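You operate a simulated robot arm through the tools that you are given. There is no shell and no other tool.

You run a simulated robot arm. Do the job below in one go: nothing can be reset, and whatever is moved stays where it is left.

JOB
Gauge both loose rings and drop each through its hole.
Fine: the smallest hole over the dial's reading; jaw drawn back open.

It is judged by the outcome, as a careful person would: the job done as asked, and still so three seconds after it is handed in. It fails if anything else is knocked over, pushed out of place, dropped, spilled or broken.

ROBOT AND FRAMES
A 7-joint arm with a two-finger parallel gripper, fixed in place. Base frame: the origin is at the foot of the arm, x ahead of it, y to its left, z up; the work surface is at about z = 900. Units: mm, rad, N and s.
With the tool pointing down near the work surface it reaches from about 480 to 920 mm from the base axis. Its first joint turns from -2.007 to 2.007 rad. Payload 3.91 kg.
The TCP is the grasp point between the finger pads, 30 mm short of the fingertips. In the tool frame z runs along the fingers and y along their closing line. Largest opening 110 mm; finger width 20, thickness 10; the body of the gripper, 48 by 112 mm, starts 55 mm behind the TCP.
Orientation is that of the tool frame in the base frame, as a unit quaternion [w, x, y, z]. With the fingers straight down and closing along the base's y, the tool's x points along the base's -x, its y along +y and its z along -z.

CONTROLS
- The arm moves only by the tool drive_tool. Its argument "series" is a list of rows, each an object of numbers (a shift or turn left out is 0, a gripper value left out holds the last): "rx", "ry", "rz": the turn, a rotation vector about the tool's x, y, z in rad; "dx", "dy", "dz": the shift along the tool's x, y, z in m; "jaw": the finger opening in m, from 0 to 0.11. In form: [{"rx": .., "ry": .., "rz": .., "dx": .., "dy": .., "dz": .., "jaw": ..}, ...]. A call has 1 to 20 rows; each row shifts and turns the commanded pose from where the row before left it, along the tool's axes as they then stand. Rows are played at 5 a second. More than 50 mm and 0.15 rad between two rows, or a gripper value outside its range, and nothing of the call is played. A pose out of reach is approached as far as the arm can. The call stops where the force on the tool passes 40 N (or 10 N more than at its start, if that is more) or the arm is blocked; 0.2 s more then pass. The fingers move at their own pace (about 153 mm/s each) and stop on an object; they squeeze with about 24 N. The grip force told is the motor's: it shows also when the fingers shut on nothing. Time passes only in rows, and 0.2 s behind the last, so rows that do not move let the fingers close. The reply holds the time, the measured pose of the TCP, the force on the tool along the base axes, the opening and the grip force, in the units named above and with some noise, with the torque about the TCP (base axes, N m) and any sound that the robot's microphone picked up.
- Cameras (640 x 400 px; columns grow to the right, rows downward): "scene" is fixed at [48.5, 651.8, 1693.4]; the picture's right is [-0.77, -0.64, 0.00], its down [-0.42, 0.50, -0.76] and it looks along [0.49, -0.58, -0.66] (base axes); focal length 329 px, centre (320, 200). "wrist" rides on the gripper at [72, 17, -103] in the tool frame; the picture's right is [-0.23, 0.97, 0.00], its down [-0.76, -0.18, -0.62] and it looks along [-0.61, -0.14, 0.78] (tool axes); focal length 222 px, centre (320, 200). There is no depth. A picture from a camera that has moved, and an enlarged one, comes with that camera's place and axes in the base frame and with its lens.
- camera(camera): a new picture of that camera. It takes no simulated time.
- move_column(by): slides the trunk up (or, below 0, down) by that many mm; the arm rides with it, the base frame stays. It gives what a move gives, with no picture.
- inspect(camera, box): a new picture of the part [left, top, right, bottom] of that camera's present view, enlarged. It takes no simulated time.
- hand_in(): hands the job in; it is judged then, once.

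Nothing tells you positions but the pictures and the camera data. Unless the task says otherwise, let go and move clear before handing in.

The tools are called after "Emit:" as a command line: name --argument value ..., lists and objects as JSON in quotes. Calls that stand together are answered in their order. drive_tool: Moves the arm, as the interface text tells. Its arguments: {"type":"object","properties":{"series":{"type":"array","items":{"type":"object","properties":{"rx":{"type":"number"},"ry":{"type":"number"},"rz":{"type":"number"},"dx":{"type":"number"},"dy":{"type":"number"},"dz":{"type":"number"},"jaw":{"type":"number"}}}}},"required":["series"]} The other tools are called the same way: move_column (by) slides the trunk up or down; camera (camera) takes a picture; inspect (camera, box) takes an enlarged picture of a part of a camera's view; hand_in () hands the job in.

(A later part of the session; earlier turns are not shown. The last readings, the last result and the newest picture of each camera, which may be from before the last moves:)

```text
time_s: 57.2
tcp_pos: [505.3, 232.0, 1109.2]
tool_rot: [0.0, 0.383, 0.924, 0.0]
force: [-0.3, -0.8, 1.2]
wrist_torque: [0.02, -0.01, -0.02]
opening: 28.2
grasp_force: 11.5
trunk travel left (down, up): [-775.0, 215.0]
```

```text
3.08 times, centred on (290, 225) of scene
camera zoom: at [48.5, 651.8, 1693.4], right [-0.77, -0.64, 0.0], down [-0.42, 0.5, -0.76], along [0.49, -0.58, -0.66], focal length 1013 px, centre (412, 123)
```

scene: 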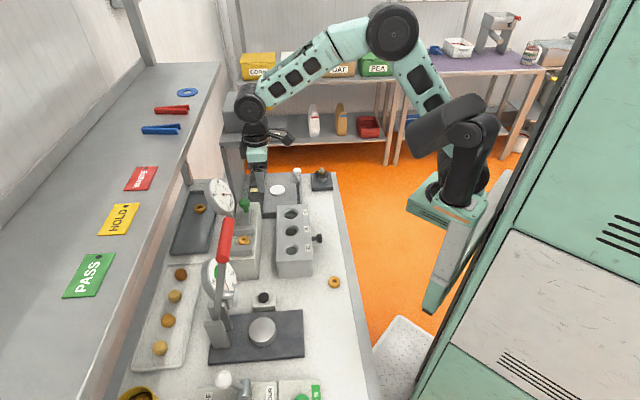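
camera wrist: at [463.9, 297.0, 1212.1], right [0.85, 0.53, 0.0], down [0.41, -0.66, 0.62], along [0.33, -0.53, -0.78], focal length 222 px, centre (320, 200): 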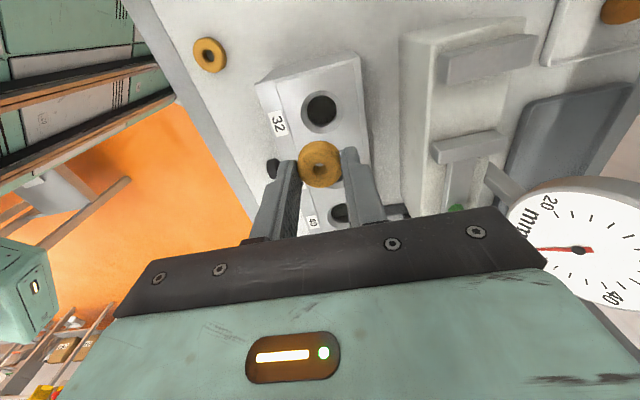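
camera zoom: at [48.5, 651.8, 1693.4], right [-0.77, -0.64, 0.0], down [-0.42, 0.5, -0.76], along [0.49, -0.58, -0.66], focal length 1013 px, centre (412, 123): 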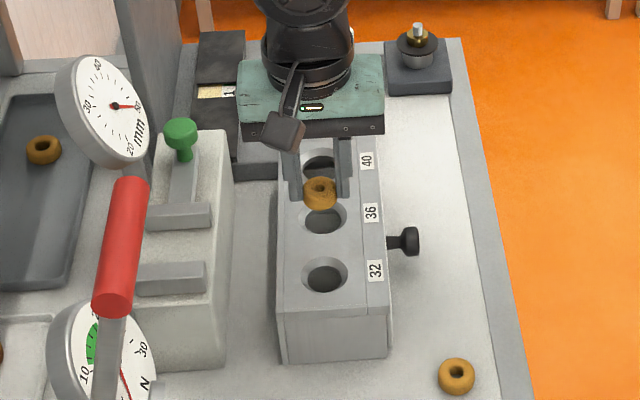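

Hole 32 is just nearer and slightly left of the ring. I'll look closely at how the ring sits in the fingers before lowering.

Emit:
inspect --camera "scene" --box '[262, 190, 302, 235]'

Emit:
inspect --camera "wrist" --box '[275, 125, 365, 215]'

```text
8.89 times, centred on (282, 212) of scene
camera zoom: at [48.5, 651.8, 1693.4], right [-0.77, -0.64, 0.0], down [-0.42, 0.5, -0.76], along [0.49, -0.58, -0.66], focal length 2926 px, centre (658, 89)
```

zoom: 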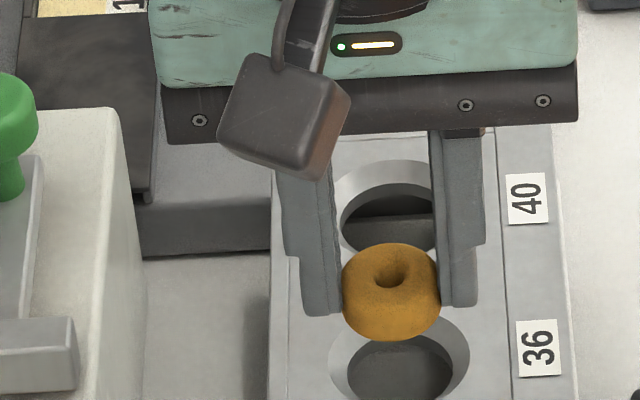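

```text
4.44 times, centred on (320, 170) of wrist
camera zoom: at [463.9, 297.0, 1212.1], right [0.85, 0.53, 0.0], down [0.41, -0.66, 0.62], along [0.33, -0.53, -0.78], focal length 987 px, centre (320, 333)
```

zoom: 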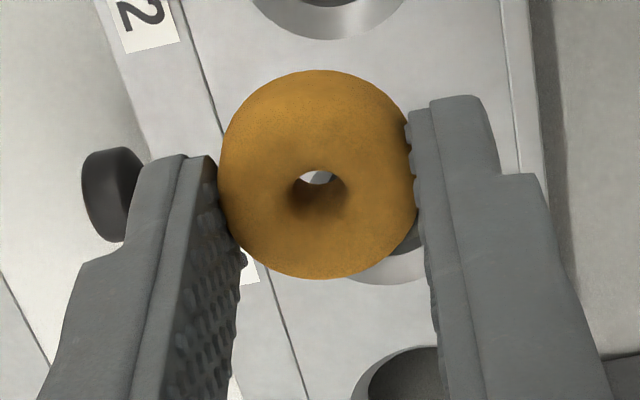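

The ring sits level with its lower part below the fingertips. I'll correct by about 2 mm and lower over hole 32.

Emit:
drive_tool --series '[{"dx": 0.0015, "dy": 0.0022}, {"dz": 0.03}, {"dz": 0.03}, {"dz": 0.02}, {}]'

Emit:
inspect --camera "wrist" --box '[240, 80, 400, 240]'

Emit:
inspect --camera "scene" --box '[262, 210, 317, 270]'

```text
time_s: 58.4
tcp_pos: [505.1, 234.7, 1028.8]
tool_rot: [0.0, 0.383, 0.924, 0.0]
force: [-0.2, -0.1, -0.2]
wrist_torque: [0.02, 0.01, 0.02]
opening: 27.9
grasp_force: 12.0
trunk travel left (down, up): [-775.0, 215.0]
```

```text
2.50 times, centred on (320, 160) of wrist
camera zoom: at [464.2, 300.0, 1132.2], right [0.85, 0.53, 0.0], down [0.41, -0.66, 0.62], along [0.33, -0.53, -0.78], focal length 555 px, centre (320, 300)
```

zoom: 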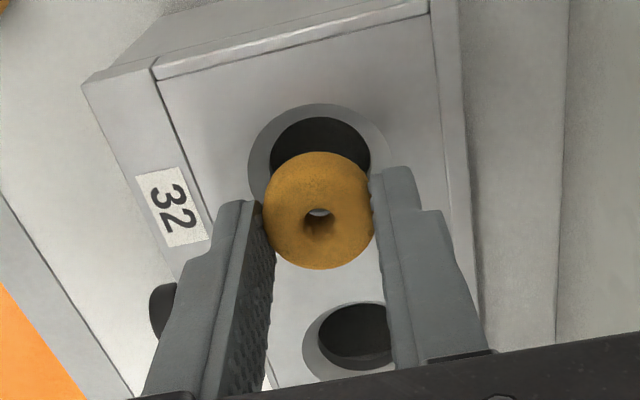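

```text
6.67 times, centred on (290, 240) of scene
camera zoom: at [48.5, 651.8, 1693.4], right [-0.77, -0.64, 0.0], down [-0.42, 0.5, -0.76], along [0.49, -0.58, -0.66], focal length 2195 px, centre (523, -67)
```

zoom: 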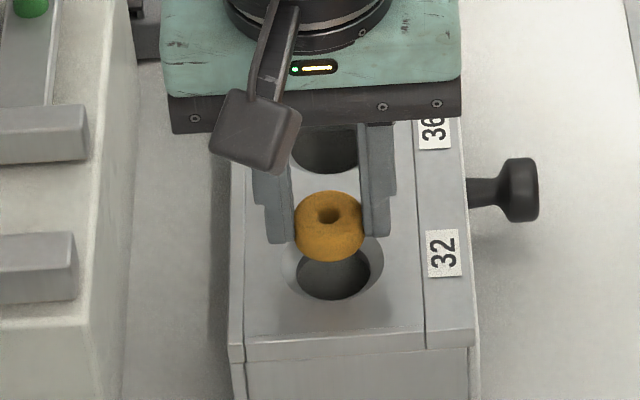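

Well aligned over hole 32. I'll lower until the ring's bottom enters the chamfer.

Emit:
drive_tool --series '[{"dz": 0.01}, {"dz": 0.005}, {}]'

Emit:
inspect --camera "wrist" --box '[240, 80, 400, 240]'

Emit:
inspect --camera "scene" --box '[262, 210, 317, 270]'

```text
time_s: 59.2
tcp_pos: [505.0, 235.5, 1014.6]
tool_rot: [0.0, 0.383, 0.924, 0.001]
force: [-0.3, 0.2, -0.5]
wrist_torque: [-0.02, 0.01, -0.02]
opening: 27.9
grasp_force: 11.8
trunk travel left (down, up): [-775.0, 215.0]
```

```text
2.50 times, centred on (320, 160) of wrist
camera zoom: at [464.5, 300.2, 1117.4], right [0.85, 0.53, 0.0], down [0.41, -0.66, 0.62], along [0.33, -0.53, -0.78], focal length 555 px, centre (320, 300)
```

zoom: 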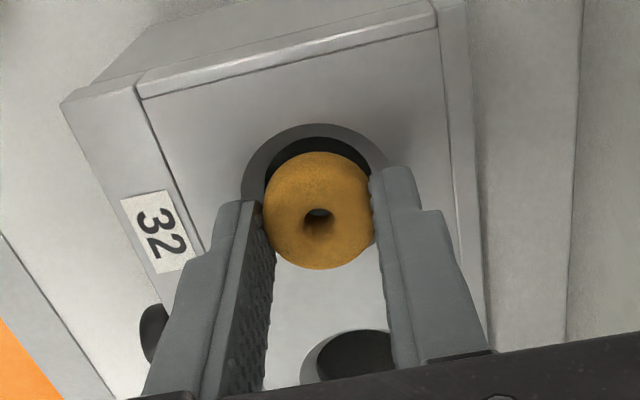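

```text
6.67 times, centred on (290, 240) of scene
camera zoom: at [48.5, 651.8, 1693.4], right [-0.77, -0.64, 0.0], down [-0.42, 0.5, -0.76], along [0.49, -0.58, -0.66], focal length 2195 px, centre (523, -67)
```

zoom: 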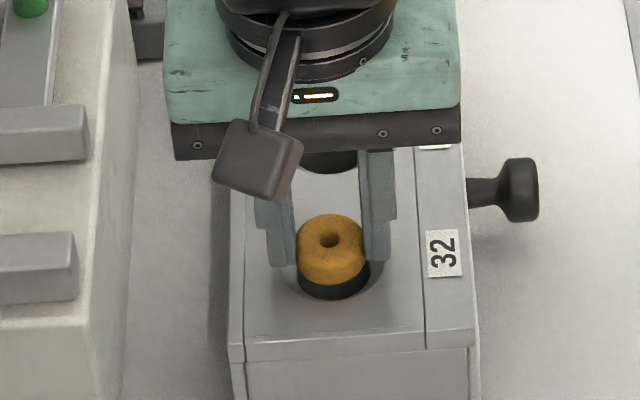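

Emit:
drive_tool --series '[{"dz": 0.0025}, {}]'

Emit:
inspect --camera "scene" --box '[262, 210, 317, 270]'

Emit:
inspect --camera "wrist" --box '[270, 100, 370, 200]'

```text
time_s: 59.8
tcp_pos: [504.3, 235.9, 1012.5]
tool_rot: [0.0, 0.383, 0.924, 0.001]
force: [0.4, -0.6, 0.6]
wrist_torque: [0.03, 0.01, 0.04]
opening: 28.0
grasp_force: 12.5
trunk travel left (down, up): [-775.0, 215.0]
```

```text
6.67 times, centred on (290, 240) of scene
camera zoom: at [48.5, 651.8, 1693.4], right [-0.77, -0.64, 0.0], down [-0.42, 0.5, -0.76], along [0.49, -0.58, -0.66], focal length 2195 px, centre (523, -67)
```

zoom: 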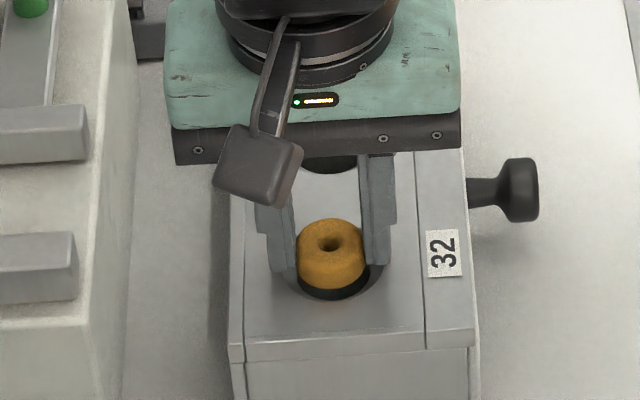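

```text
4.00 times, centred on (320, 150) of wrist
camera zoom: at [464.4, 300.4, 1114.9], right [0.85, 0.53, 0.0], down [0.41, -0.66, 0.62], along [0.33, -0.53, -0.78], focal length 888 px, centre (320, 400)
```

zoom: 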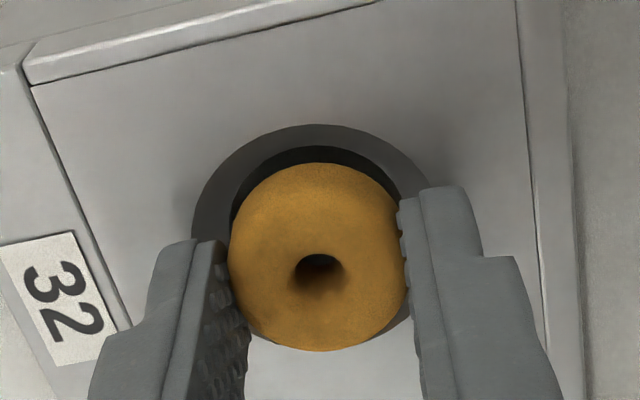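

The ring is centred just inside the chamfer. One more millimetre down, then release.

Emit:
drive_tool --series '[{"dz": 0.001}, {}, {"jaw": 0.034}, {"jaw": 0.042}, {}, {}]'

Emit:
inspect --camera "wrist" --box '[270, 100, 370, 200]'

Emit:
inspect --camera "scene" --box '[262, 210, 317, 270]'

```text
time_s: 61.2
tcp_pos: [504.4, 233.7, 1011.2]
tool_rot: [0.0, 0.382, 0.924, 0.0]
force: [0.1, 0.4, -0.7]
wrist_torque: [-0.03, 0.01, 0.01]
opening: 41.9
grasp_force: 0.0
trunk travel left (down, up): [-775.0, 215.0]
```

```text
4.00 times, centred on (320, 150) of wrist
camera zoom: at [464.4, 300.4, 1113.9], right [0.85, 0.53, 0.0], down [0.41, -0.66, 0.62], along [0.33, -0.53, -0.78], focal length 888 px, centre (320, 400)
```

zoom: 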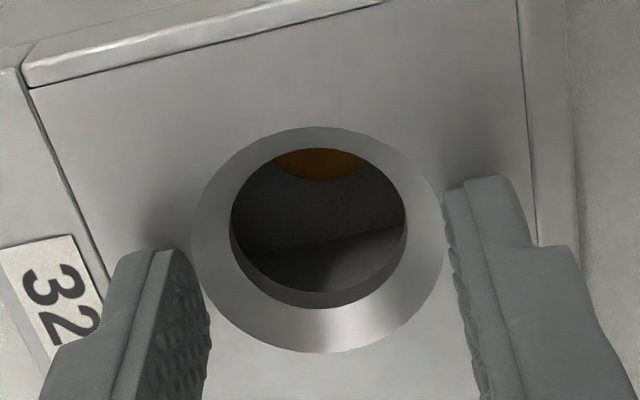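

```text
6.67 times, centred on (290, 240) of scene
camera zoom: at [48.5, 651.8, 1693.4], right [-0.77, -0.64, 0.0], down [-0.42, 0.5, -0.76], along [0.49, -0.58, -0.66], focal length 2195 px, centre (523, -67)
```

zoom: 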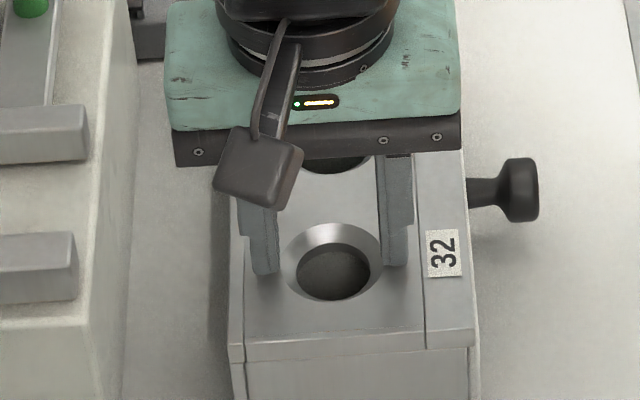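

Ring one dropped through hole 32. Next I'll rise and head toward the second ring near (372, 205), which is close to the base, checking how near the arm can reach.

Emit:
drive_tool --series '[{"dz": -0.02}, {"dz": -0.04}, {"dz": -0.04}, {"dz": -0.04}, {"dx": 0.015, "dy": -0.03, "jaw": 0.06}, {"dx": 0.015, "dy": -0.03}, {"dx": 0.012, "dy": -0.024}, {}]'

Emit:
camera --camera "wrist"

Emit:
camera --camera "scene"

```text
time_s: 63.0
tcp_pos: [415.8, 207.2, 1152.8]
tool_rot: [0.0, 0.383, 0.924, 0.0]
force: [-0.2, 0.3, 0.2]
wrist_torque: [0.0, -0.05, -0.01]
opening: 60.0
grasp_force: 0.0
trunk travel left (down, up): [-775.0, 215.0]
```

```text
taken
camera wrist: at [375.2, 271.5, 1253.9], right [0.85, 0.53, 0.0], down [0.41, -0.66, 0.62], along [0.33, -0.53, -0.78], focal length 222 px, centre (320, 200)
```

wrist: 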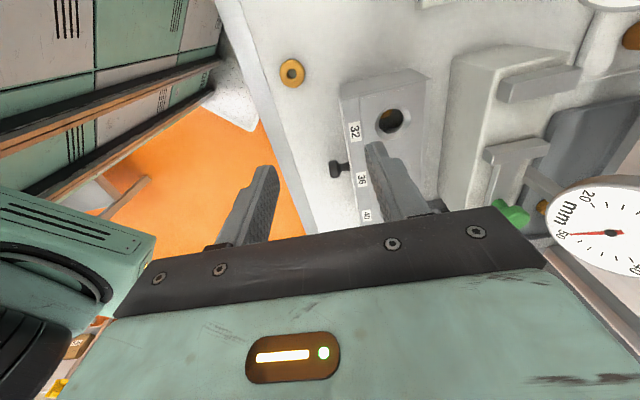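

```text
taken
```

scene: 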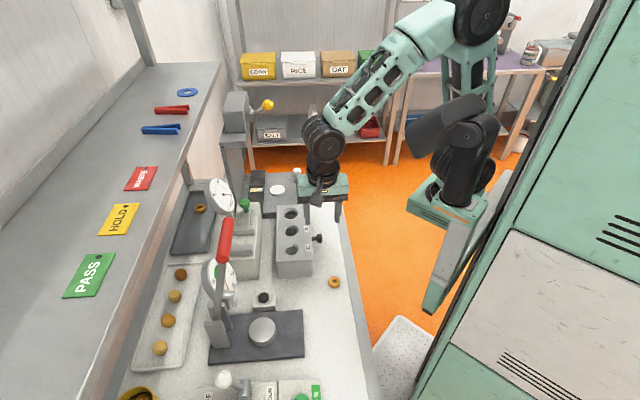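

The arm reaches here fine. I'll continue toward directly above the ring and compare measured with commanded position.

Emit:
drive_tool --series '[{"dx": 0.01, "dy": -0.01}, {"dx": 0.01, "dy": -0.011}, {"dx": 0.01, "dy": -0.011}, {}]'

Emit:
camera --camera "wrist"

Emit:
camera --camera "scene"

```text
time_s: 64.0
tcp_pos: [371.0, 204.8, 1150.5]
tool_rot: [0.0, 0.383, 0.924, 0.0]
force: [0.8, 0.4, 0.3]
wrist_torque: [-0.02, 0.01, 0.0]
opening: 60.2
grasp_force: 0.0
trunk travel left (down, up): [-775.0, 215.0]
```

```text
taken
camera wrist: at [331.0, 269.0, 1253.7], right [0.85, 0.53, 0.0], down [0.41, -0.66, 0.62], along [0.33, -0.53, -0.78], focal length 222 px, centre (320, 200)
```

wrist: 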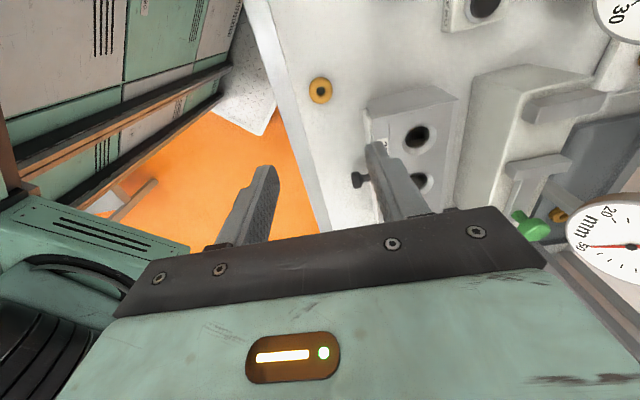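

```text
taken
```

scene: 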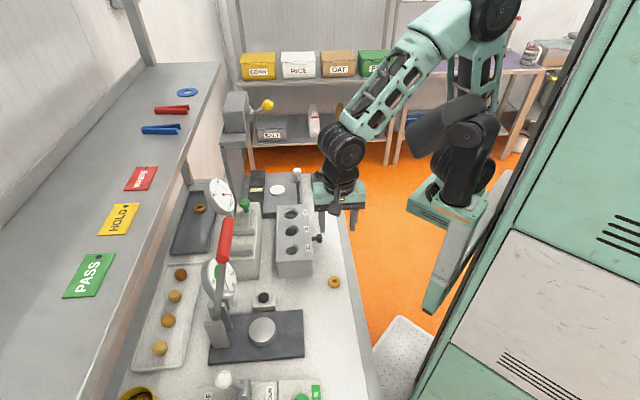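

The arm did reach straight above the second ring at this height. I'll zoom in to refine the ring's position.

Emit:
inspect --camera "wrist" --box '[280, 50, 360, 130]'

Emit:
inspect --camera "scene" --box '[310, 260, 360, 310]'

```text
5.00 times, centred on (320, 90) of wrist
camera zoom: at [331.0, 269.0, 1253.7], right [0.85, 0.53, 0.0], down [0.41, -0.66, 0.62], along [0.33, -0.53, -0.78], focal length 1111 px, centre (320, 750)
```

zoom: 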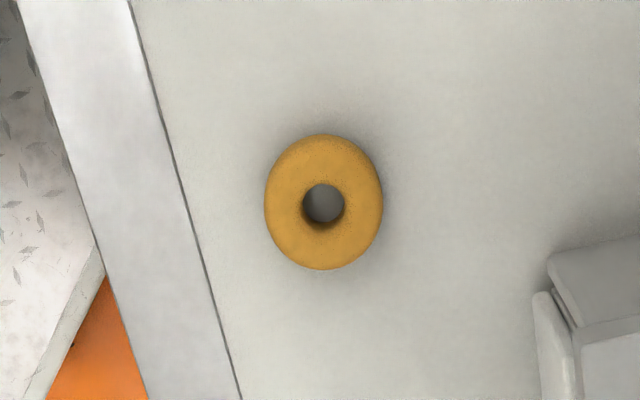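

```text
8.00 times, centred on (335, 285) of scene
camera zoom: at [48.5, 651.8, 1693.4], right [-0.77, -0.64, 0.0], down [-0.42, 0.5, -0.76], along [0.49, -0.58, -0.66], focal length 2634 px, centre (200, -480)
```

zoom: 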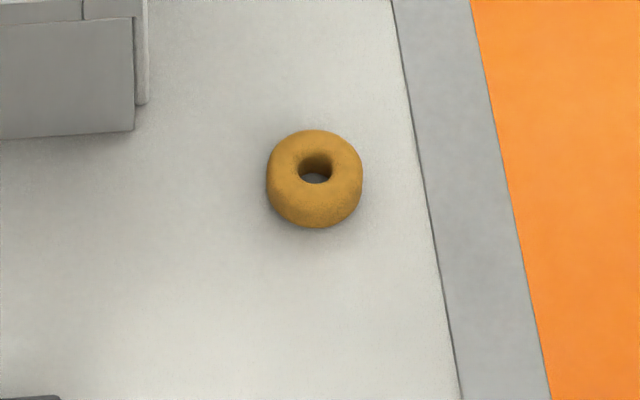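

The ring is right below the gripper and about 34 mm across. I'll descend in steps, checking that the arm follows.

Emit:
drive_tool --series '[{"dz": 0.03}, {"dz": 0.03}, {"dz": 0.03}, {}]'

Emit:
camera --camera "wrist"

Emit:
camera --camera "scene"

```text
time_s: 65.0
tcp_pos: [371.1, 203.5, 1060.0]
tool_rot: [0.0, 0.382, 0.924, 0.0]
force: [-0.2, 0.6, 0.4]
wrist_torque: [-0.03, -0.03, 0.02]
opening: 59.8
grasp_force: 0.1
trunk travel left (down, up): [-775.0, 215.0]
```

```text
taken
camera wrist: at [331.1, 269.3, 1163.5], right [0.85, 0.53, 0.0], down [0.41, -0.66, 0.62], along [0.33, -0.53, -0.78], focal length 222 px, centre (320, 200)
```

wrist: 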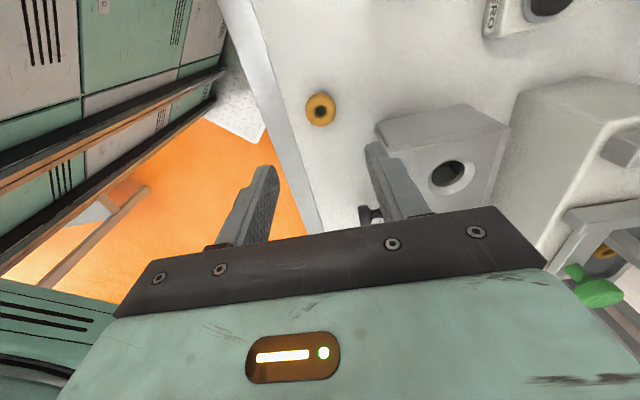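

```text
taken
```

scene: 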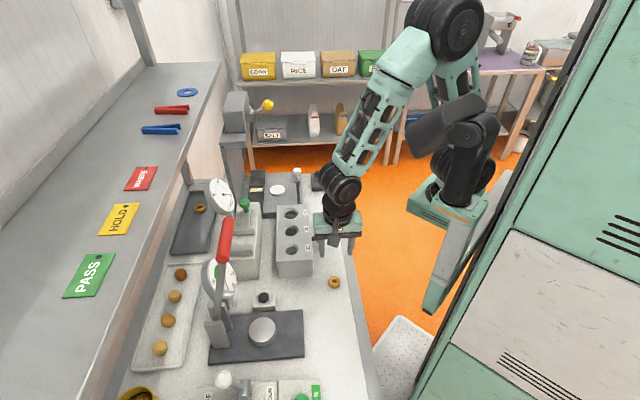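

The arm follows well. I'll continue down.

Emit:
drive_tool --series '[{"dz": 0.03}, {"dz": 0.03}, {"dz": 0.03}, {}]'

Emit:
camera --camera "wrist"

Emit:
inspect --camera "scene" --box '[270, 180, 400, 310]'

```text
time_s: 66.0
tcp_pos: [372.2, 204.9, 970.5]
tool_rot: [0.0, 0.382, 0.924, 0.0]
force: [0.5, 0.5, -0.1]
wrist_torque: [-0.02, 0.02, 0.0]
opening: 60.0
grasp_force: 0.1
trunk travel left (down, up): [-775.0, 215.0]
```

```text
taken
camera wrist: at [331.4, 269.8, 1074.1], right [0.85, 0.53, 0.0], down [0.41, -0.66, 0.62], along [0.33, -0.53, -0.78], focal length 222 px, centre (320, 200)
```

wrist: 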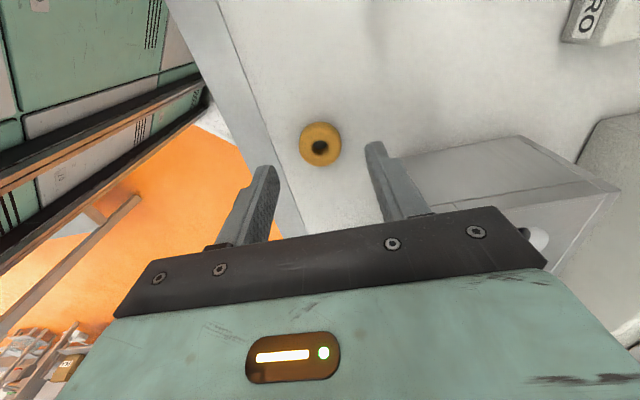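

```text
3.08 times, centred on (335, 245) of scene
camera zoom: at [48.5, 651.8, 1693.4], right [-0.77, -0.64, 0.0], down [-0.42, 0.5, -0.76], along [0.49, -0.58, -0.66], focal length 1013 px, centre (274, 62)
```

zoom: 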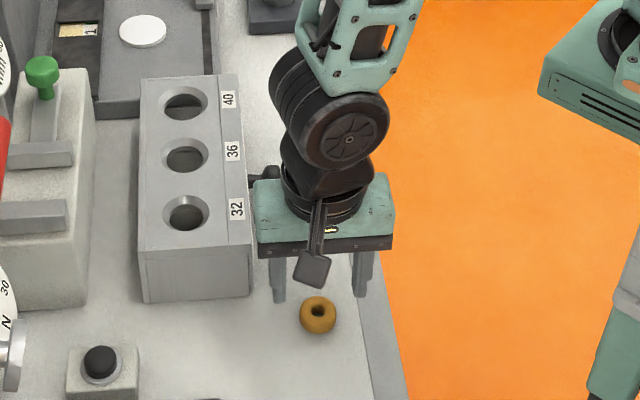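

Ring centred; descending the final stretch to the bench and gripping.

Emit:
drive_tool --series '[{"dz": 0.016}, {"dz": 0.012}, {"dz": 0.008}, {}]'

Emit:
inspect --camera "wrist" --box '[240, 60, 420, 240]'

```text
time_s: 67.0
tcp_pos: [370.5, 204.3, 935.4]
tool_rot: [0.0, 0.382, 0.924, 0.0]
force: [-1.1, 0.8, 0.4]
wrist_torque: [-0.01, 0.01, -0.03]
opening: 60.3
grasp_force: 0.1
trunk travel left (down, up): [-775.0, 215.0]
```

```text
2.22 times, centred on (330, 150) of wrist
camera zoom: at [331.1, 269.4, 1038.0], right [0.85, 0.53, 0.0], down [0.41, -0.66, 0.62], along [0.33, -0.53, -0.78], focal length 494 px, centre (298, 311)
```

zoom: 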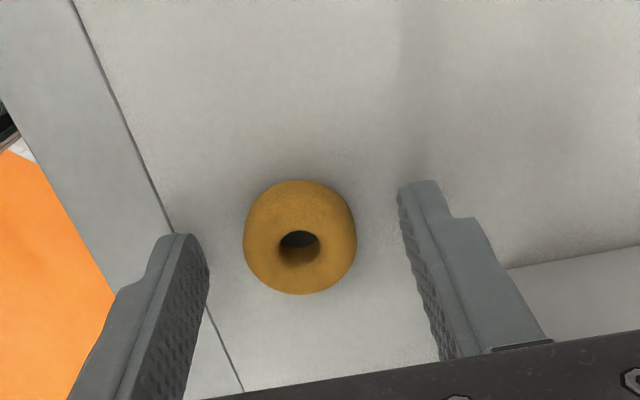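

Emit:
drive_tool --series '[{"dz": 0.001}, {"jaw": 0.042}, {"jaw": 0.029}, {}, {}]'

Emit:
drive_tool --series '[{"dz": -0.02}, {"dz": -0.03}, {}]'

Emit:
inspect --camera "wrist" --box '[240, 60, 420, 240]'

Emit:
inspect --camera "scene" --box '[290, 220, 380, 310]'

```text
time_s: 68.2
tcp_pos: [373.5, 205.1, 934.5]
tool_rot: [0.0, 0.383, 0.924, 0.0]
force: [-1.0, -0.4, 0.9]
wrist_torque: [0.03, -0.05, -0.01]
opening: 31.7
grasp_force: 12.0
trunk travel left (down, up): [-775.0, 215.0]
```

```text
time_s: 69.0
tcp_pos: [371.8, 204.0, 984.5]
tool_rot: [0.001, 0.383, 0.924, -0.001]
force: [-0.2, -0.3, 0.3]
wrist_torque: [0.04, -0.04, 0.0]
opening: 31.8
grasp_force: 12.0
trunk travel left (down, up): [-775.0, 215.0]
```

```text
2.22 times, centred on (330, 150) of wrist
camera zoom: at [331.3, 268.7, 1086.8], right [0.85, 0.53, 0.0], down [0.41, -0.66, 0.62], along [0.33, -0.53, -0.78], focal length 494 px, centre (298, 311)
```

zoom: 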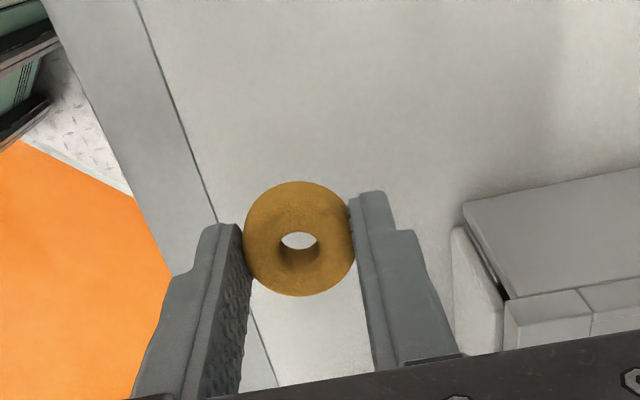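

```text
4.44 times, centred on (335, 265) of scene
camera zoom: at [48.5, 651.8, 1693.4], right [-0.77, -0.64, 0.0], down [-0.42, 0.5, -0.76], along [0.49, -0.58, -0.66], focal length 1463 px, centre (253, -89)
```

zoom: 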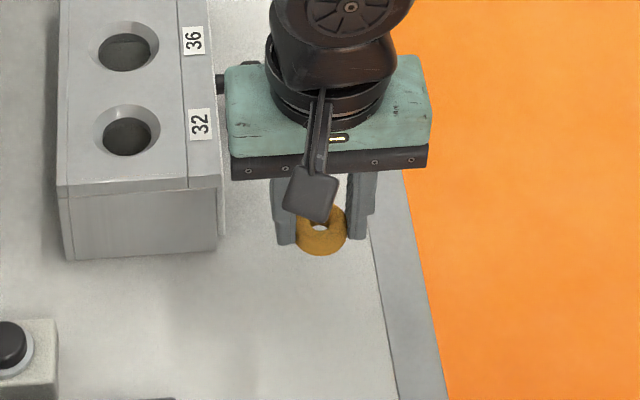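

The second ring is held securely. I'll raise it and carry it to the gauge bed.

Emit:
drive_tool --series '[{"dz": -0.042}, {"dz": -0.042}, {"dz": -0.042}, {"dx": -0.0107, "dy": 0.0306}, {"dx": -0.0107, "dy": 0.0306}, {"dx": -0.0107, "dy": 0.0306}, {"dx": -0.0107, "dy": 0.0306}, {"dx": -0.0107, "dy": 0.0306}, {"dx": -0.0107, "dy": 0.0306}, {}]'

Emit:
inspect --camera "wrist" --box '[240, 60, 420, 240]'

Emit:
camera --camera "scene"

```text
time_s: 71.2
tcp_pos: [547.0, 289.2, 1110.3]
tool_rot: [-0.001, 0.382, 0.924, 0.0]
force: [0.1, 0.0, -0.7]
wrist_torque: [-0.01, -0.02, 0.02]
opening: 31.6
grasp_force: 12.1
trunk travel left (down, up): [-775.0, 215.0]
```

```text
2.22 times, centred on (330, 150) of wrist
camera zoom: at [507.1, 353.7, 1212.3], right [0.85, 0.53, 0.0], down [0.41, -0.66, 0.62], along [0.33, -0.53, -0.78], focal length 494 px, centre (298, 311)
```

zoom: 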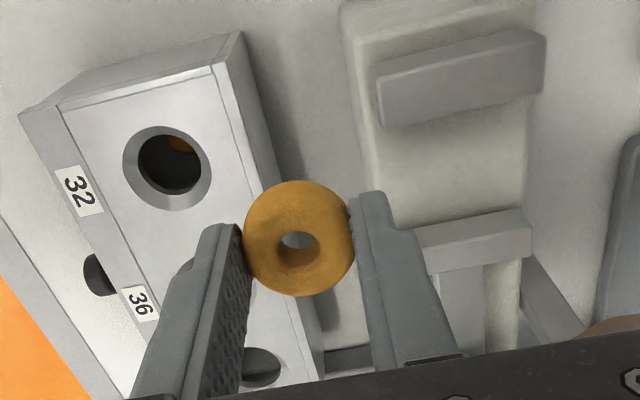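

```text
taken
```

scene: 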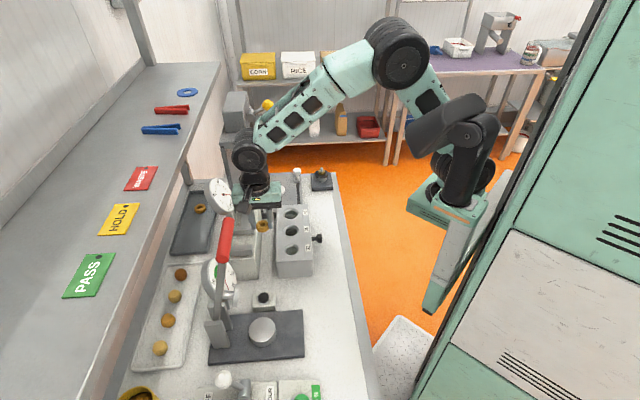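

Ring still secure. I'll move over the bed and lower partway.

Emit:
drive_tool --series '[{"dx": -0.0105, "dy": 0.031}, {"dx": -0.0105, "dy": 0.0305}, {}, {"dz": 0.025}, {"dz": 0.02}, {"dz": 0.01}, {}]'

Emit:
inspect --camera "wrist" --box '[220, 40, 420, 240]'

Emit:
inspect --camera "scene" --box '[200, 170, 290, 270]'

```text
time_s: 72.8
tcp_pos: [604.9, 316.9, 1055.5]
tool_rot: [-0.001, 0.382, 0.924, 0.001]
force: [0.1, 0.7, 0.5]
wrist_torque: [0.03, 0.0, -0.01]
opening: 32.0
grasp_force: 12.0
trunk travel left (down, up): [-775.0, 215.0]
```

```text
2.00 times, centred on (320, 140) of wrist
camera zoom: at [564.9, 382.3, 1158.4], right [0.85, 0.53, 0.0], down [0.41, -0.66, 0.62], along [0.33, -0.53, -0.78], focal length 444 px, centre (320, 320)
```

zoom: 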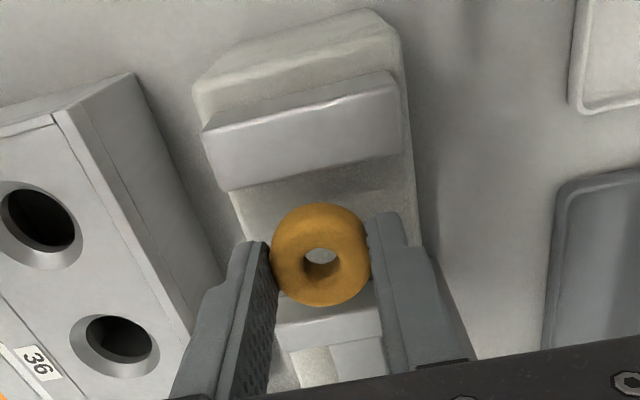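

```text
4.00 times, centred on (245, 220) of scene
camera zoom: at [48.5, 651.8, 1693.4], right [-0.77, -0.64, 0.0], down [-0.42, 0.5, -0.76], along [0.49, -0.58, -0.66], focal length 1317 px, centre (620, 120)
```

zoom: 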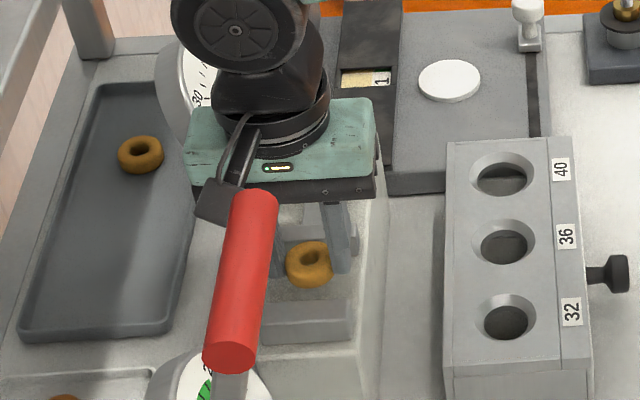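

Good clearance between jaws. Lowering to the bed in small steps.

Emit:
drive_tool --series '[{"dz": 0.008}, {"dz": 0.006}, {"dz": 0.004}, {}]'

Emit:
drive_tool --series '[{"dz": 0.0015}, {}]'

Emit:
drive_tool --series '[{"dz": 0.001}, {}]'

Emit:
drive_tool --series '[{"dz": 0.001}, {}]'

```text
time_s: 73.8
tcp_pos: [605.9, 318.6, 1037.1]
tool_rot: [0.0, 0.382, 0.924, 0.001]
force: [-0.4, 0.0, 0.2]
wrist_torque: [0.01, 0.01, -0.01]
opening: 31.8
grasp_force: 11.5
trunk travel left (down, up): [-775.0, 215.0]
```

```text
time_s: 74.4
tcp_pos: [604.2, 318.3, 1034.9]
tool_rot: [0.0, 0.382, 0.924, 0.0]
force: [-1.0, -0.2, -0.4]
wrist_torque: [0.02, -0.01, -0.02]
opening: 31.6
grasp_force: 12.4
trunk travel left (down, up): [-775.0, 215.0]
```

```text
time_s: 75.0
tcp_pos: [604.6, 318.0, 1035.2]
tool_rot: [0.0, 0.382, 0.924, 0.0]
force: [0.2, 0.3, 0.0]
wrist_torque: [-0.01, 0.0, 0.01]
opening: 32.0
grasp_force: 11.6
trunk travel left (down, up): [-775.0, 215.0]
```

```text
time_s: 75.6
tcp_pos: [605.5, 318.8, 1033.5]
tool_rot: [-0.001, 0.382, 0.924, 0.0]
force: [-0.2, 0.9, -0.2]
wrist_torque: [-0.05, -0.02, 0.05]
opening: 31.8
grasp_force: 11.9
trunk travel left (down, up): [-775.0, 215.0]
```

Emit:
drive_tool --series '[{"dz": 0.0008}, {}]'

Emit:
drive_tool --series '[{"dz": 0.0008}, {}]'

Emit:
inspect --camera "wrist" --box '[220, 40, 420, 240]'

```text
time_s: 76.2
tcp_pos: [604.9, 318.2, 1034.0]
tool_rot: [0.0, 0.382, 0.924, 0.001]
force: [0.8, -1.1, 5.1]
wrist_torque: [-0.01, -0.02, 0.0]
opening: 31.7
grasp_force: 11.7
trunk travel left (down, up): [-775.0, 215.0]
```

```text
time_s: 76.8
tcp_pos: [604.6, 319.2, 1032.3]
tool_rot: [0.0, 0.383, 0.924, 0.001]
force: [-0.1, 0.9, 12.5]
wrist_torque: [-0.01, 0.03, 0.04]
opening: 31.8
grasp_force: 12.4
trunk travel left (down, up): [-775.0, 215.0]
```

```text
2.00 times, centred on (320, 140) of wrist
camera zoom: at [564.9, 382.7, 1136.3], right [0.85, 0.53, 0.0], down [0.41, -0.66, 0.62], along [0.33, -0.53, -0.78], focal length 444 px, centre (320, 320)
```

zoom: 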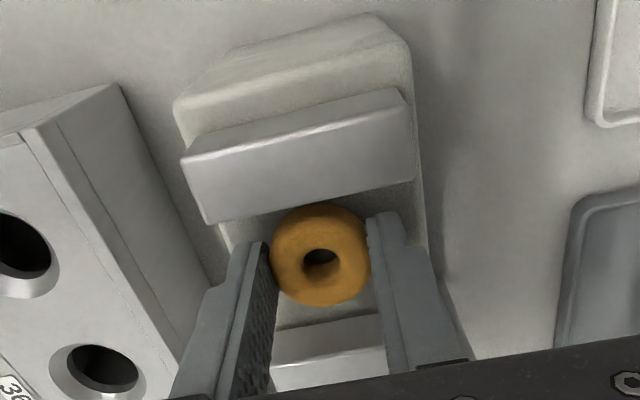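

The ring is resting on the bed. I'll ease up, open and withdraw.

Emit:
drive_tool --series '[{"dz": -0.0013}, {"jaw": 0.04}, {"jaw": 0.052}, {}, {}]'

Emit:
drive_tool --series '[{"dz": -0.015}, {"dz": -0.025}, {"dz": -0.04}, {"dy": -0.03, "dz": -0.02}, {"dy": -0.03, "dz": -0.02}, {}]'

Emit:
inspect --camera "scene" --box '[200, 170, 290, 270]'

Emit:
camera --camera "wrist"

```text
time_s: 78.0
tcp_pos: [605.0, 318.2, 1031.7]
tool_rot: [0.0, 0.383, 0.924, 0.0]
force: [1.3, 0.5, -0.4]
wrist_torque: [0.0, -0.01, -0.05]
opening: 51.9
grasp_force: 0.0
trunk travel left (down, up): [-775.0, 215.0]
```

```text
time_s: 79.4
tcp_pos: [564.2, 276.9, 1154.3]
tool_rot: [0.0, 0.383, 0.924, 0.0]
force: [-0.2, -0.6, 0.0]
wrist_torque: [0.0, 0.0, 0.02]
opening: 51.9
grasp_force: 0.1
trunk travel left (down, up): [-775.0, 215.0]
```

```text
4.00 times, centred on (245, 220) of scene
camera zoom: at [48.5, 651.8, 1693.4], right [-0.77, -0.64, 0.0], down [-0.42, 0.5, -0.76], along [0.49, -0.58, -0.66], focal length 1317 px, centre (620, 120)
```

zoom: 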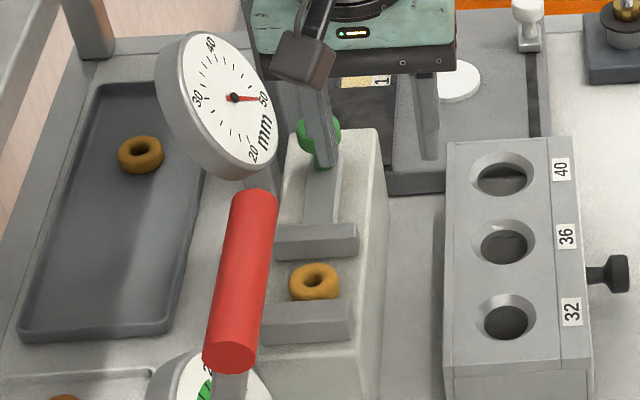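

```text
taken
camera wrist: at [523.8, 340.6, 1257.2], right [0.85, 0.53, 0.0], down [0.41, -0.66, 0.62], along [0.33, -0.53, -0.78], focal length 222 px, centre (320, 200)
```

wrist: 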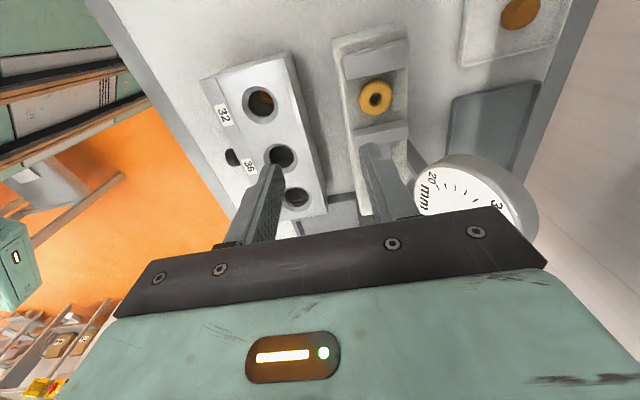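

Ring two is on the bed. I'll rotate and go to the green knob again.

Emit:
drive_tool --series '[{"rz": -0.1428}, {"rz": -0.1428}, {"rz": -0.1428}, {"rz": -0.1428}, {"rz": -0.1428}, {"rz": -0.1428}, {"rz": -0.1428}, {"rz": -0.1428}, {"rz": -0.1428}, {"rz": -0.1428}, {"rz": -0.1428}, {"dy": -0.03, "jaw": 0.07}, {"dy": -0.03}, {"dy": -0.03}, {"dy": -0.0293}, {}]'

Emit:
drive_tool --series '[{"dx": -0.026}, {"dx": -0.026}, {}]'

Emit:
camera --camera "wrist"

Emit:
inspect --camera "scene" --box '[190, 130, 290, 260]'

```text
time_s: 82.8
tcp_pos: [647.4, 189.3, 1153.6]
tool_rot: [0.001, -0.383, 0.924, 0.0]
force: [-0.4, 0.0, 0.7]
wrist_torque: [0.03, 0.03, 0.0]
opening: 69.9
grasp_force: 0.0
trunk travel left (down, up): [-775.0, 215.0]
```

```text
time_s: 83.6
tcp_pos: [685.0, 227.6, 1152.8]
tool_rot: [0.0, -0.383, 0.924, 0.001]
force: [-0.8, 0.5, 0.4]
wrist_torque: [0.01, 0.03, 0.01]
opening: 70.0
grasp_force: 0.0
trunk travel left (down, up): [-775.0, 215.0]
```

```text
taken
camera wrist: at [620.3, 189.4, 1256.1], right [-0.53, 0.85, 0.0], down [0.66, 0.41, 0.62], along [0.53, 0.33, -0.78], focal length 222 px, centre (320, 200)
```

wrist: 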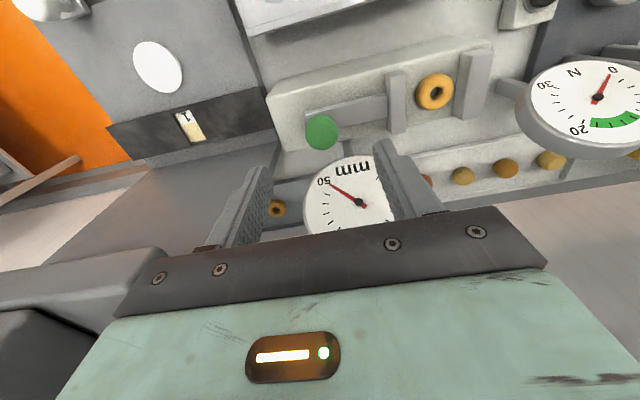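

```text
3.08 times, centred on (240, 195) of scene
camera zoom: at [48.5, 651.8, 1693.4], right [-0.77, -0.64, 0.0], down [-0.42, 0.5, -0.76], along [0.49, -0.58, -0.66], focal length 1013 px, centre (566, 215)
```

zoom: 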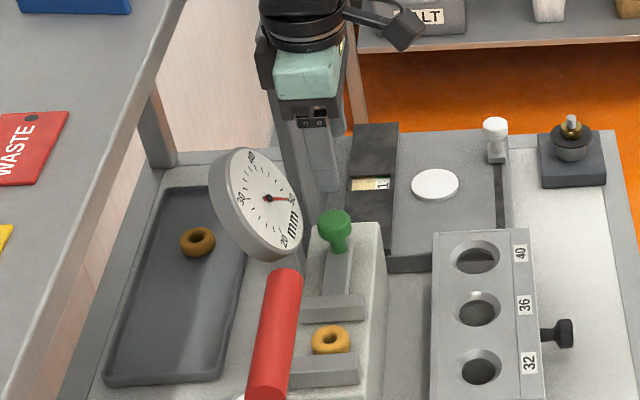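

Positions match the first time. Lowering around the knob.

Emit:
drive_tool --series '[{"dx": -0.002, "dz": 0.03}, {"dz": 0.025}, {"dz": 0.01}, {}]'

Emit:
drive_tool --series '[{"dz": 0.012}, {"dz": 0.011}, {}]'

Emit:
camera --camera "wrist"

Emit:
inspect --camera "scene" --box '[200, 150, 280, 250]'

```text
time_s: 84.6
tcp_pos: [686.0, 229.2, 1087.3]
tool_rot: [0.0, -0.383, 0.924, 0.0]
force: [-0.1, -0.3, -0.6]
wrist_torque: [-0.01, 0.02, -0.06]
opening: 70.3
grasp_force: 0.1
trunk travel left (down, up): [-775.0, 215.0]
```

```text
time_s: 85.4
tcp_pos: [684.5, 228.9, 1064.5]
tool_rot: [0.0, -0.383, 0.924, 0.0]
force: [0.5, -0.3, -0.7]
wrist_torque: [0.01, 0.02, 0.02]
opening: 70.1
grasp_force: 0.1
trunk travel left (down, up): [-775.0, 215.0]
```

```text
taken
camera wrist: at [621.2, 191.5, 1167.9], right [-0.53, 0.85, 0.0], down [0.66, 0.41, 0.62], along [0.53, 0.33, -0.78], focal length 222 px, centre (320, 200)
```

wrist: 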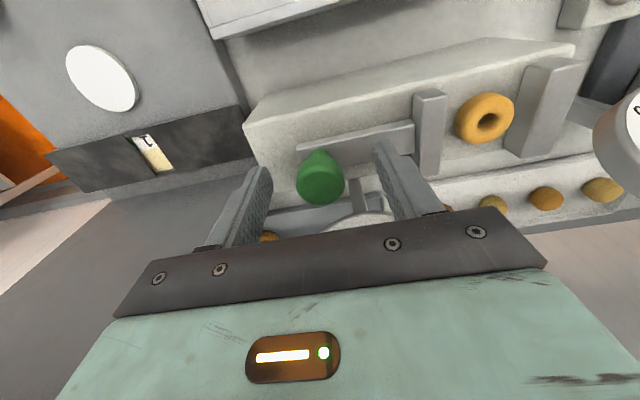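

```text
4.00 times, centred on (240, 200) of scene
camera zoom: at [48.5, 651.8, 1693.4], right [-0.77, -0.64, 0.0], down [-0.42, 0.5, -0.76], along [0.49, -0.58, -0.66], focal length 1317 px, centre (640, 200)
```

zoom: 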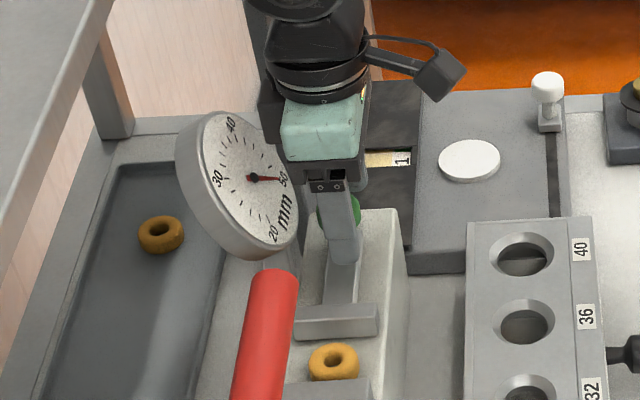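

Fingers flank the knob as before. I'll narrow and slide the jaw toward the ring.

Emit:
drive_tool --series '[{"jaw": 0.045}, {"jaw": 0.034}, {}, {}, {"dy": 0.005}, {"dy": 0.005}, {"dy": 0.004}, {}]'

Emit:
drive_tool --series '[{"dy": 0.0015}, {"dy": 0.0015}, {}]'

Emit:
inspect --camera "scene" --box '[205, 165, 265, 225]'

Emit:
inspect --camera "wrist" --box '[400, 80, 540, 190]'

```text
time_s: 87.2
tcp_pos: [675.1, 239.8, 1064.6]
tool_rot: [0.0, -0.383, 0.924, 0.0]
force: [0.4, -0.3, 0.1]
wrist_torque: [0.02, -0.03, 0.0]
opening: 34.0
grasp_force: 0.5
trunk travel left (down, up): [-775.0, 215.0]
```

```text
time_s: 88.0
tcp_pos: [673.0, 240.7, 1065.3]
tool_rot: [0.001, -0.383, 0.924, 0.0]
force: [-0.2, 0.1, 0.2]
wrist_torque: [0.0, -0.02, -0.01]
opening: 34.3
grasp_force: 0.2
trunk travel left (down, up): [-775.0, 215.0]
```

```text
6.67 times, centred on (235, 195) of scene
camera zoom: at [48.5, 651.8, 1693.4], right [-0.77, -0.64, 0.0], down [-0.42, 0.5, -0.76], along [0.49, -0.58, -0.66], focal length 2195 px, centre (887, 233)
```

zoom: 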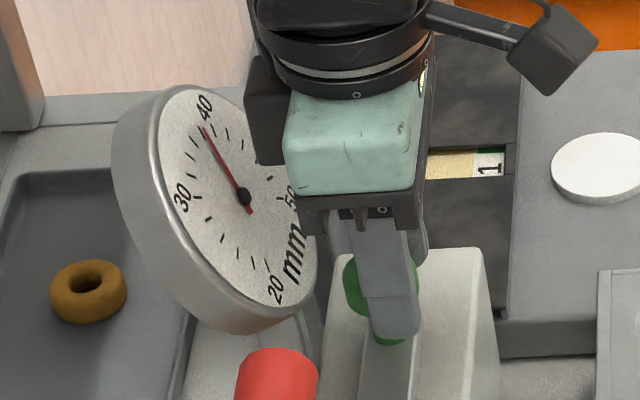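

```text
3.64 times, centred on (470, 135) of wrist
camera zoom: at [608.8, 203.5, 1168.4], right [-0.53, 0.85, 0.0], down [0.66, 0.41, 0.62], along [0.53, 0.33, -0.78], focal length 808 px, centre (-226, 436)
```

zoom: 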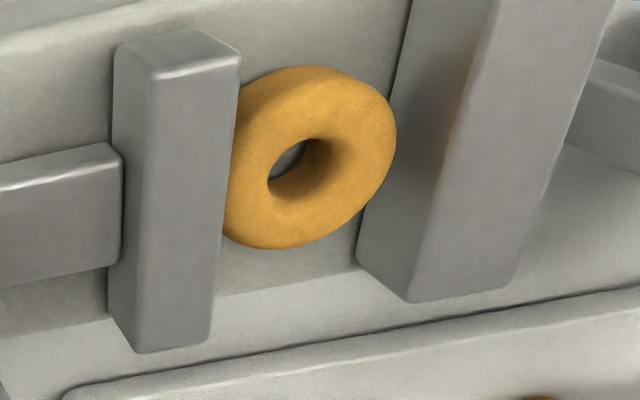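

The dial reads about 37 with the ring nearly seated. Continuing with sub-millimetre steps.

Emit:
drive_tool --series '[{"dy": 0.001}, {}]'

Emit:
drive_tool --series '[{"dy": 0.001}, {}]'

Emit:
drive_tool --series '[{"dy": 0.0007}, {}]'

Emit:
inspect --camera "scene" --box '[212, 175, 242, 212]'

Emit:
inspect --camera "wrist" --box '[400, 80, 540, 190]'

```text
time_s: 88.6
tcp_pos: [671.8, 243.9, 1065.6]
tool_rot: [0.0, -0.383, 0.924, 0.0]
force: [0.3, -0.7, 0.0]
wrist_torque: [-0.01, -0.01, -0.04]
opening: 34.0
grasp_force: 0.3
trunk travel left (down, up): [-775.0, 215.0]
```

```text
time_s: 89.2
tcp_pos: [671.1, 241.9, 1065.5]
tool_rot: [0.0, -0.383, 0.924, 0.0]
force: [-0.1, -0.1, 0.6]
wrist_torque: [0.0, -0.03, 0.0]
opening: 34.3
grasp_force: 0.4
trunk travel left (down, up): [-775.0, 215.0]
```

```text
time_s: 89.8
tcp_pos: [670.6, 244.0, 1065.8]
tool_rot: [-0.001, -0.383, 0.924, 0.0]
force: [0.3, -0.1, -0.1]
wrist_torque: [-0.01, -0.02, 0.01]
opening: 34.1
grasp_force: 0.6
trunk travel left (down, up): [-775.0, 215.0]
```

```text
10.81 times, centred on (227, 194) of scene
camera zoom: at [48.5, 651.8, 1693.4], right [-0.77, -0.64, 0.0], down [-0.42, 0.5, -0.76], along [0.49, -0.58, -0.66], focal length 3559 px, centre (1325, 270)
```

zoom: 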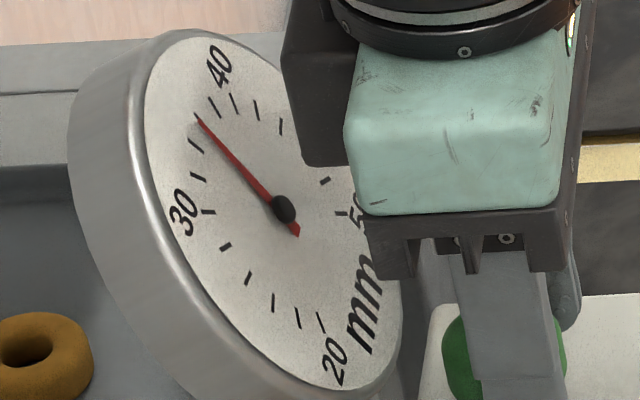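

```text
3.64 times, centred on (470, 135) of wrist
camera zoom: at [606.9, 205.4, 1168.5], right [-0.53, 0.85, 0.0], down [0.66, 0.41, 0.62], along [0.53, 0.33, -0.78], focal length 808 px, centre (-226, 436)
```

zoom: 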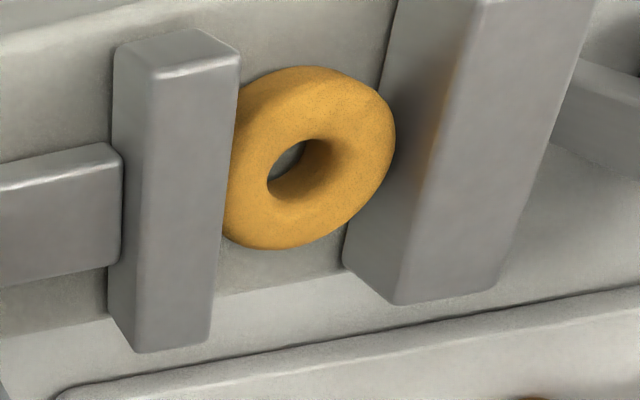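

Emit:
drive_tool --series '[{"dy": 0.0007}, {}]'

Emit:
drive_tool --series '[{"dy": 0.0006}, {}]'

Emit:
inspect --camera "scene" --box '[212, 175, 242, 212]'

Emit:
drive_tool --series '[{"dy": 0.0006}, {}]'

Emit:
inspect --camera "scene" --box '[212, 175, 242, 212]'

```text
time_s: 90.4
tcp_pos: [670.2, 244.3, 1064.9]
tool_rot: [0.0, -0.383, 0.924, 0.0]
force: [0.0, -0.2, -0.5]
wrist_torque: [-0.03, 0.0, 0.02]
opening: 34.4
grasp_force: 0.4
trunk travel left (down, up): [-775.0, 215.0]
```

```text
time_s: 91.0
tcp_pos: [670.1, 243.7, 1065.0]
tool_rot: [0.0, -0.382, 0.924, 0.001]
force: [0.5, 0.3, 0.8]
wrist_torque: [-0.03, 0.03, -0.04]
opening: 34.4
grasp_force: 0.4
trunk travel left (down, up): [-775.0, 215.0]
```

```text
10.81 times, centred on (227, 194) of scene
camera zoom: at [48.5, 651.8, 1693.4], right [-0.77, -0.64, 0.0], down [-0.42, 0.5, -0.76], along [0.49, -0.58, -0.66], focal length 3559 px, centre (1325, 270)
```

zoom: 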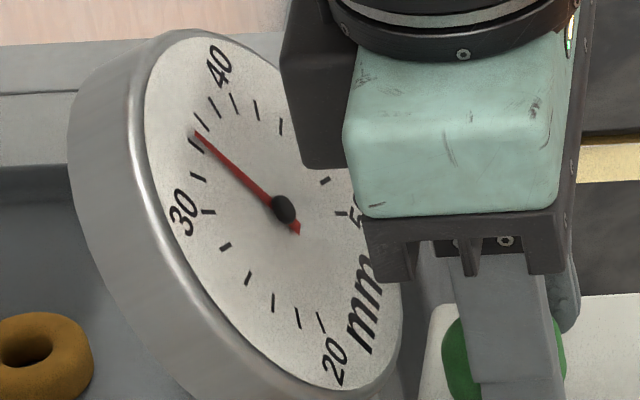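

```text
time_s: 91.6
tcp_pos: [670.6, 244.5, 1065.9]
tool_rot: [0.001, -0.383, 0.924, 0.0]
force: [0.1, -0.6, -0.4]
wrist_torque: [-0.02, 0.0, 0.0]
opening: 34.2
grasp_force: 0.1
trunk travel left (down, up): [-775.0, 215.0]
```

```text
10.81 times, centred on (227, 194) of scene
camera zoom: at [48.5, 651.8, 1693.4], right [-0.77, -0.64, 0.0], down [-0.42, 0.5, -0.76], along [0.49, -0.58, -0.66], focal length 3559 px, centre (1325, 270)
```

zoom: 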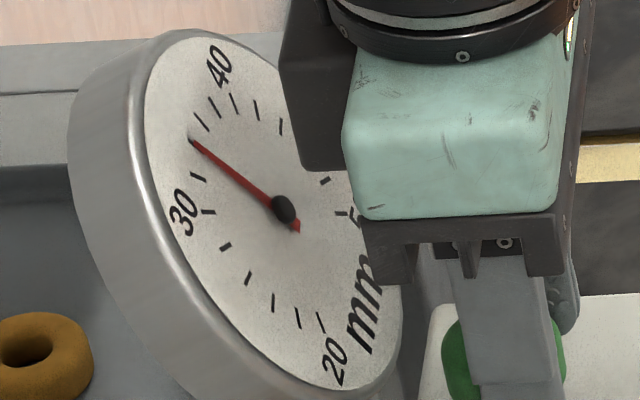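

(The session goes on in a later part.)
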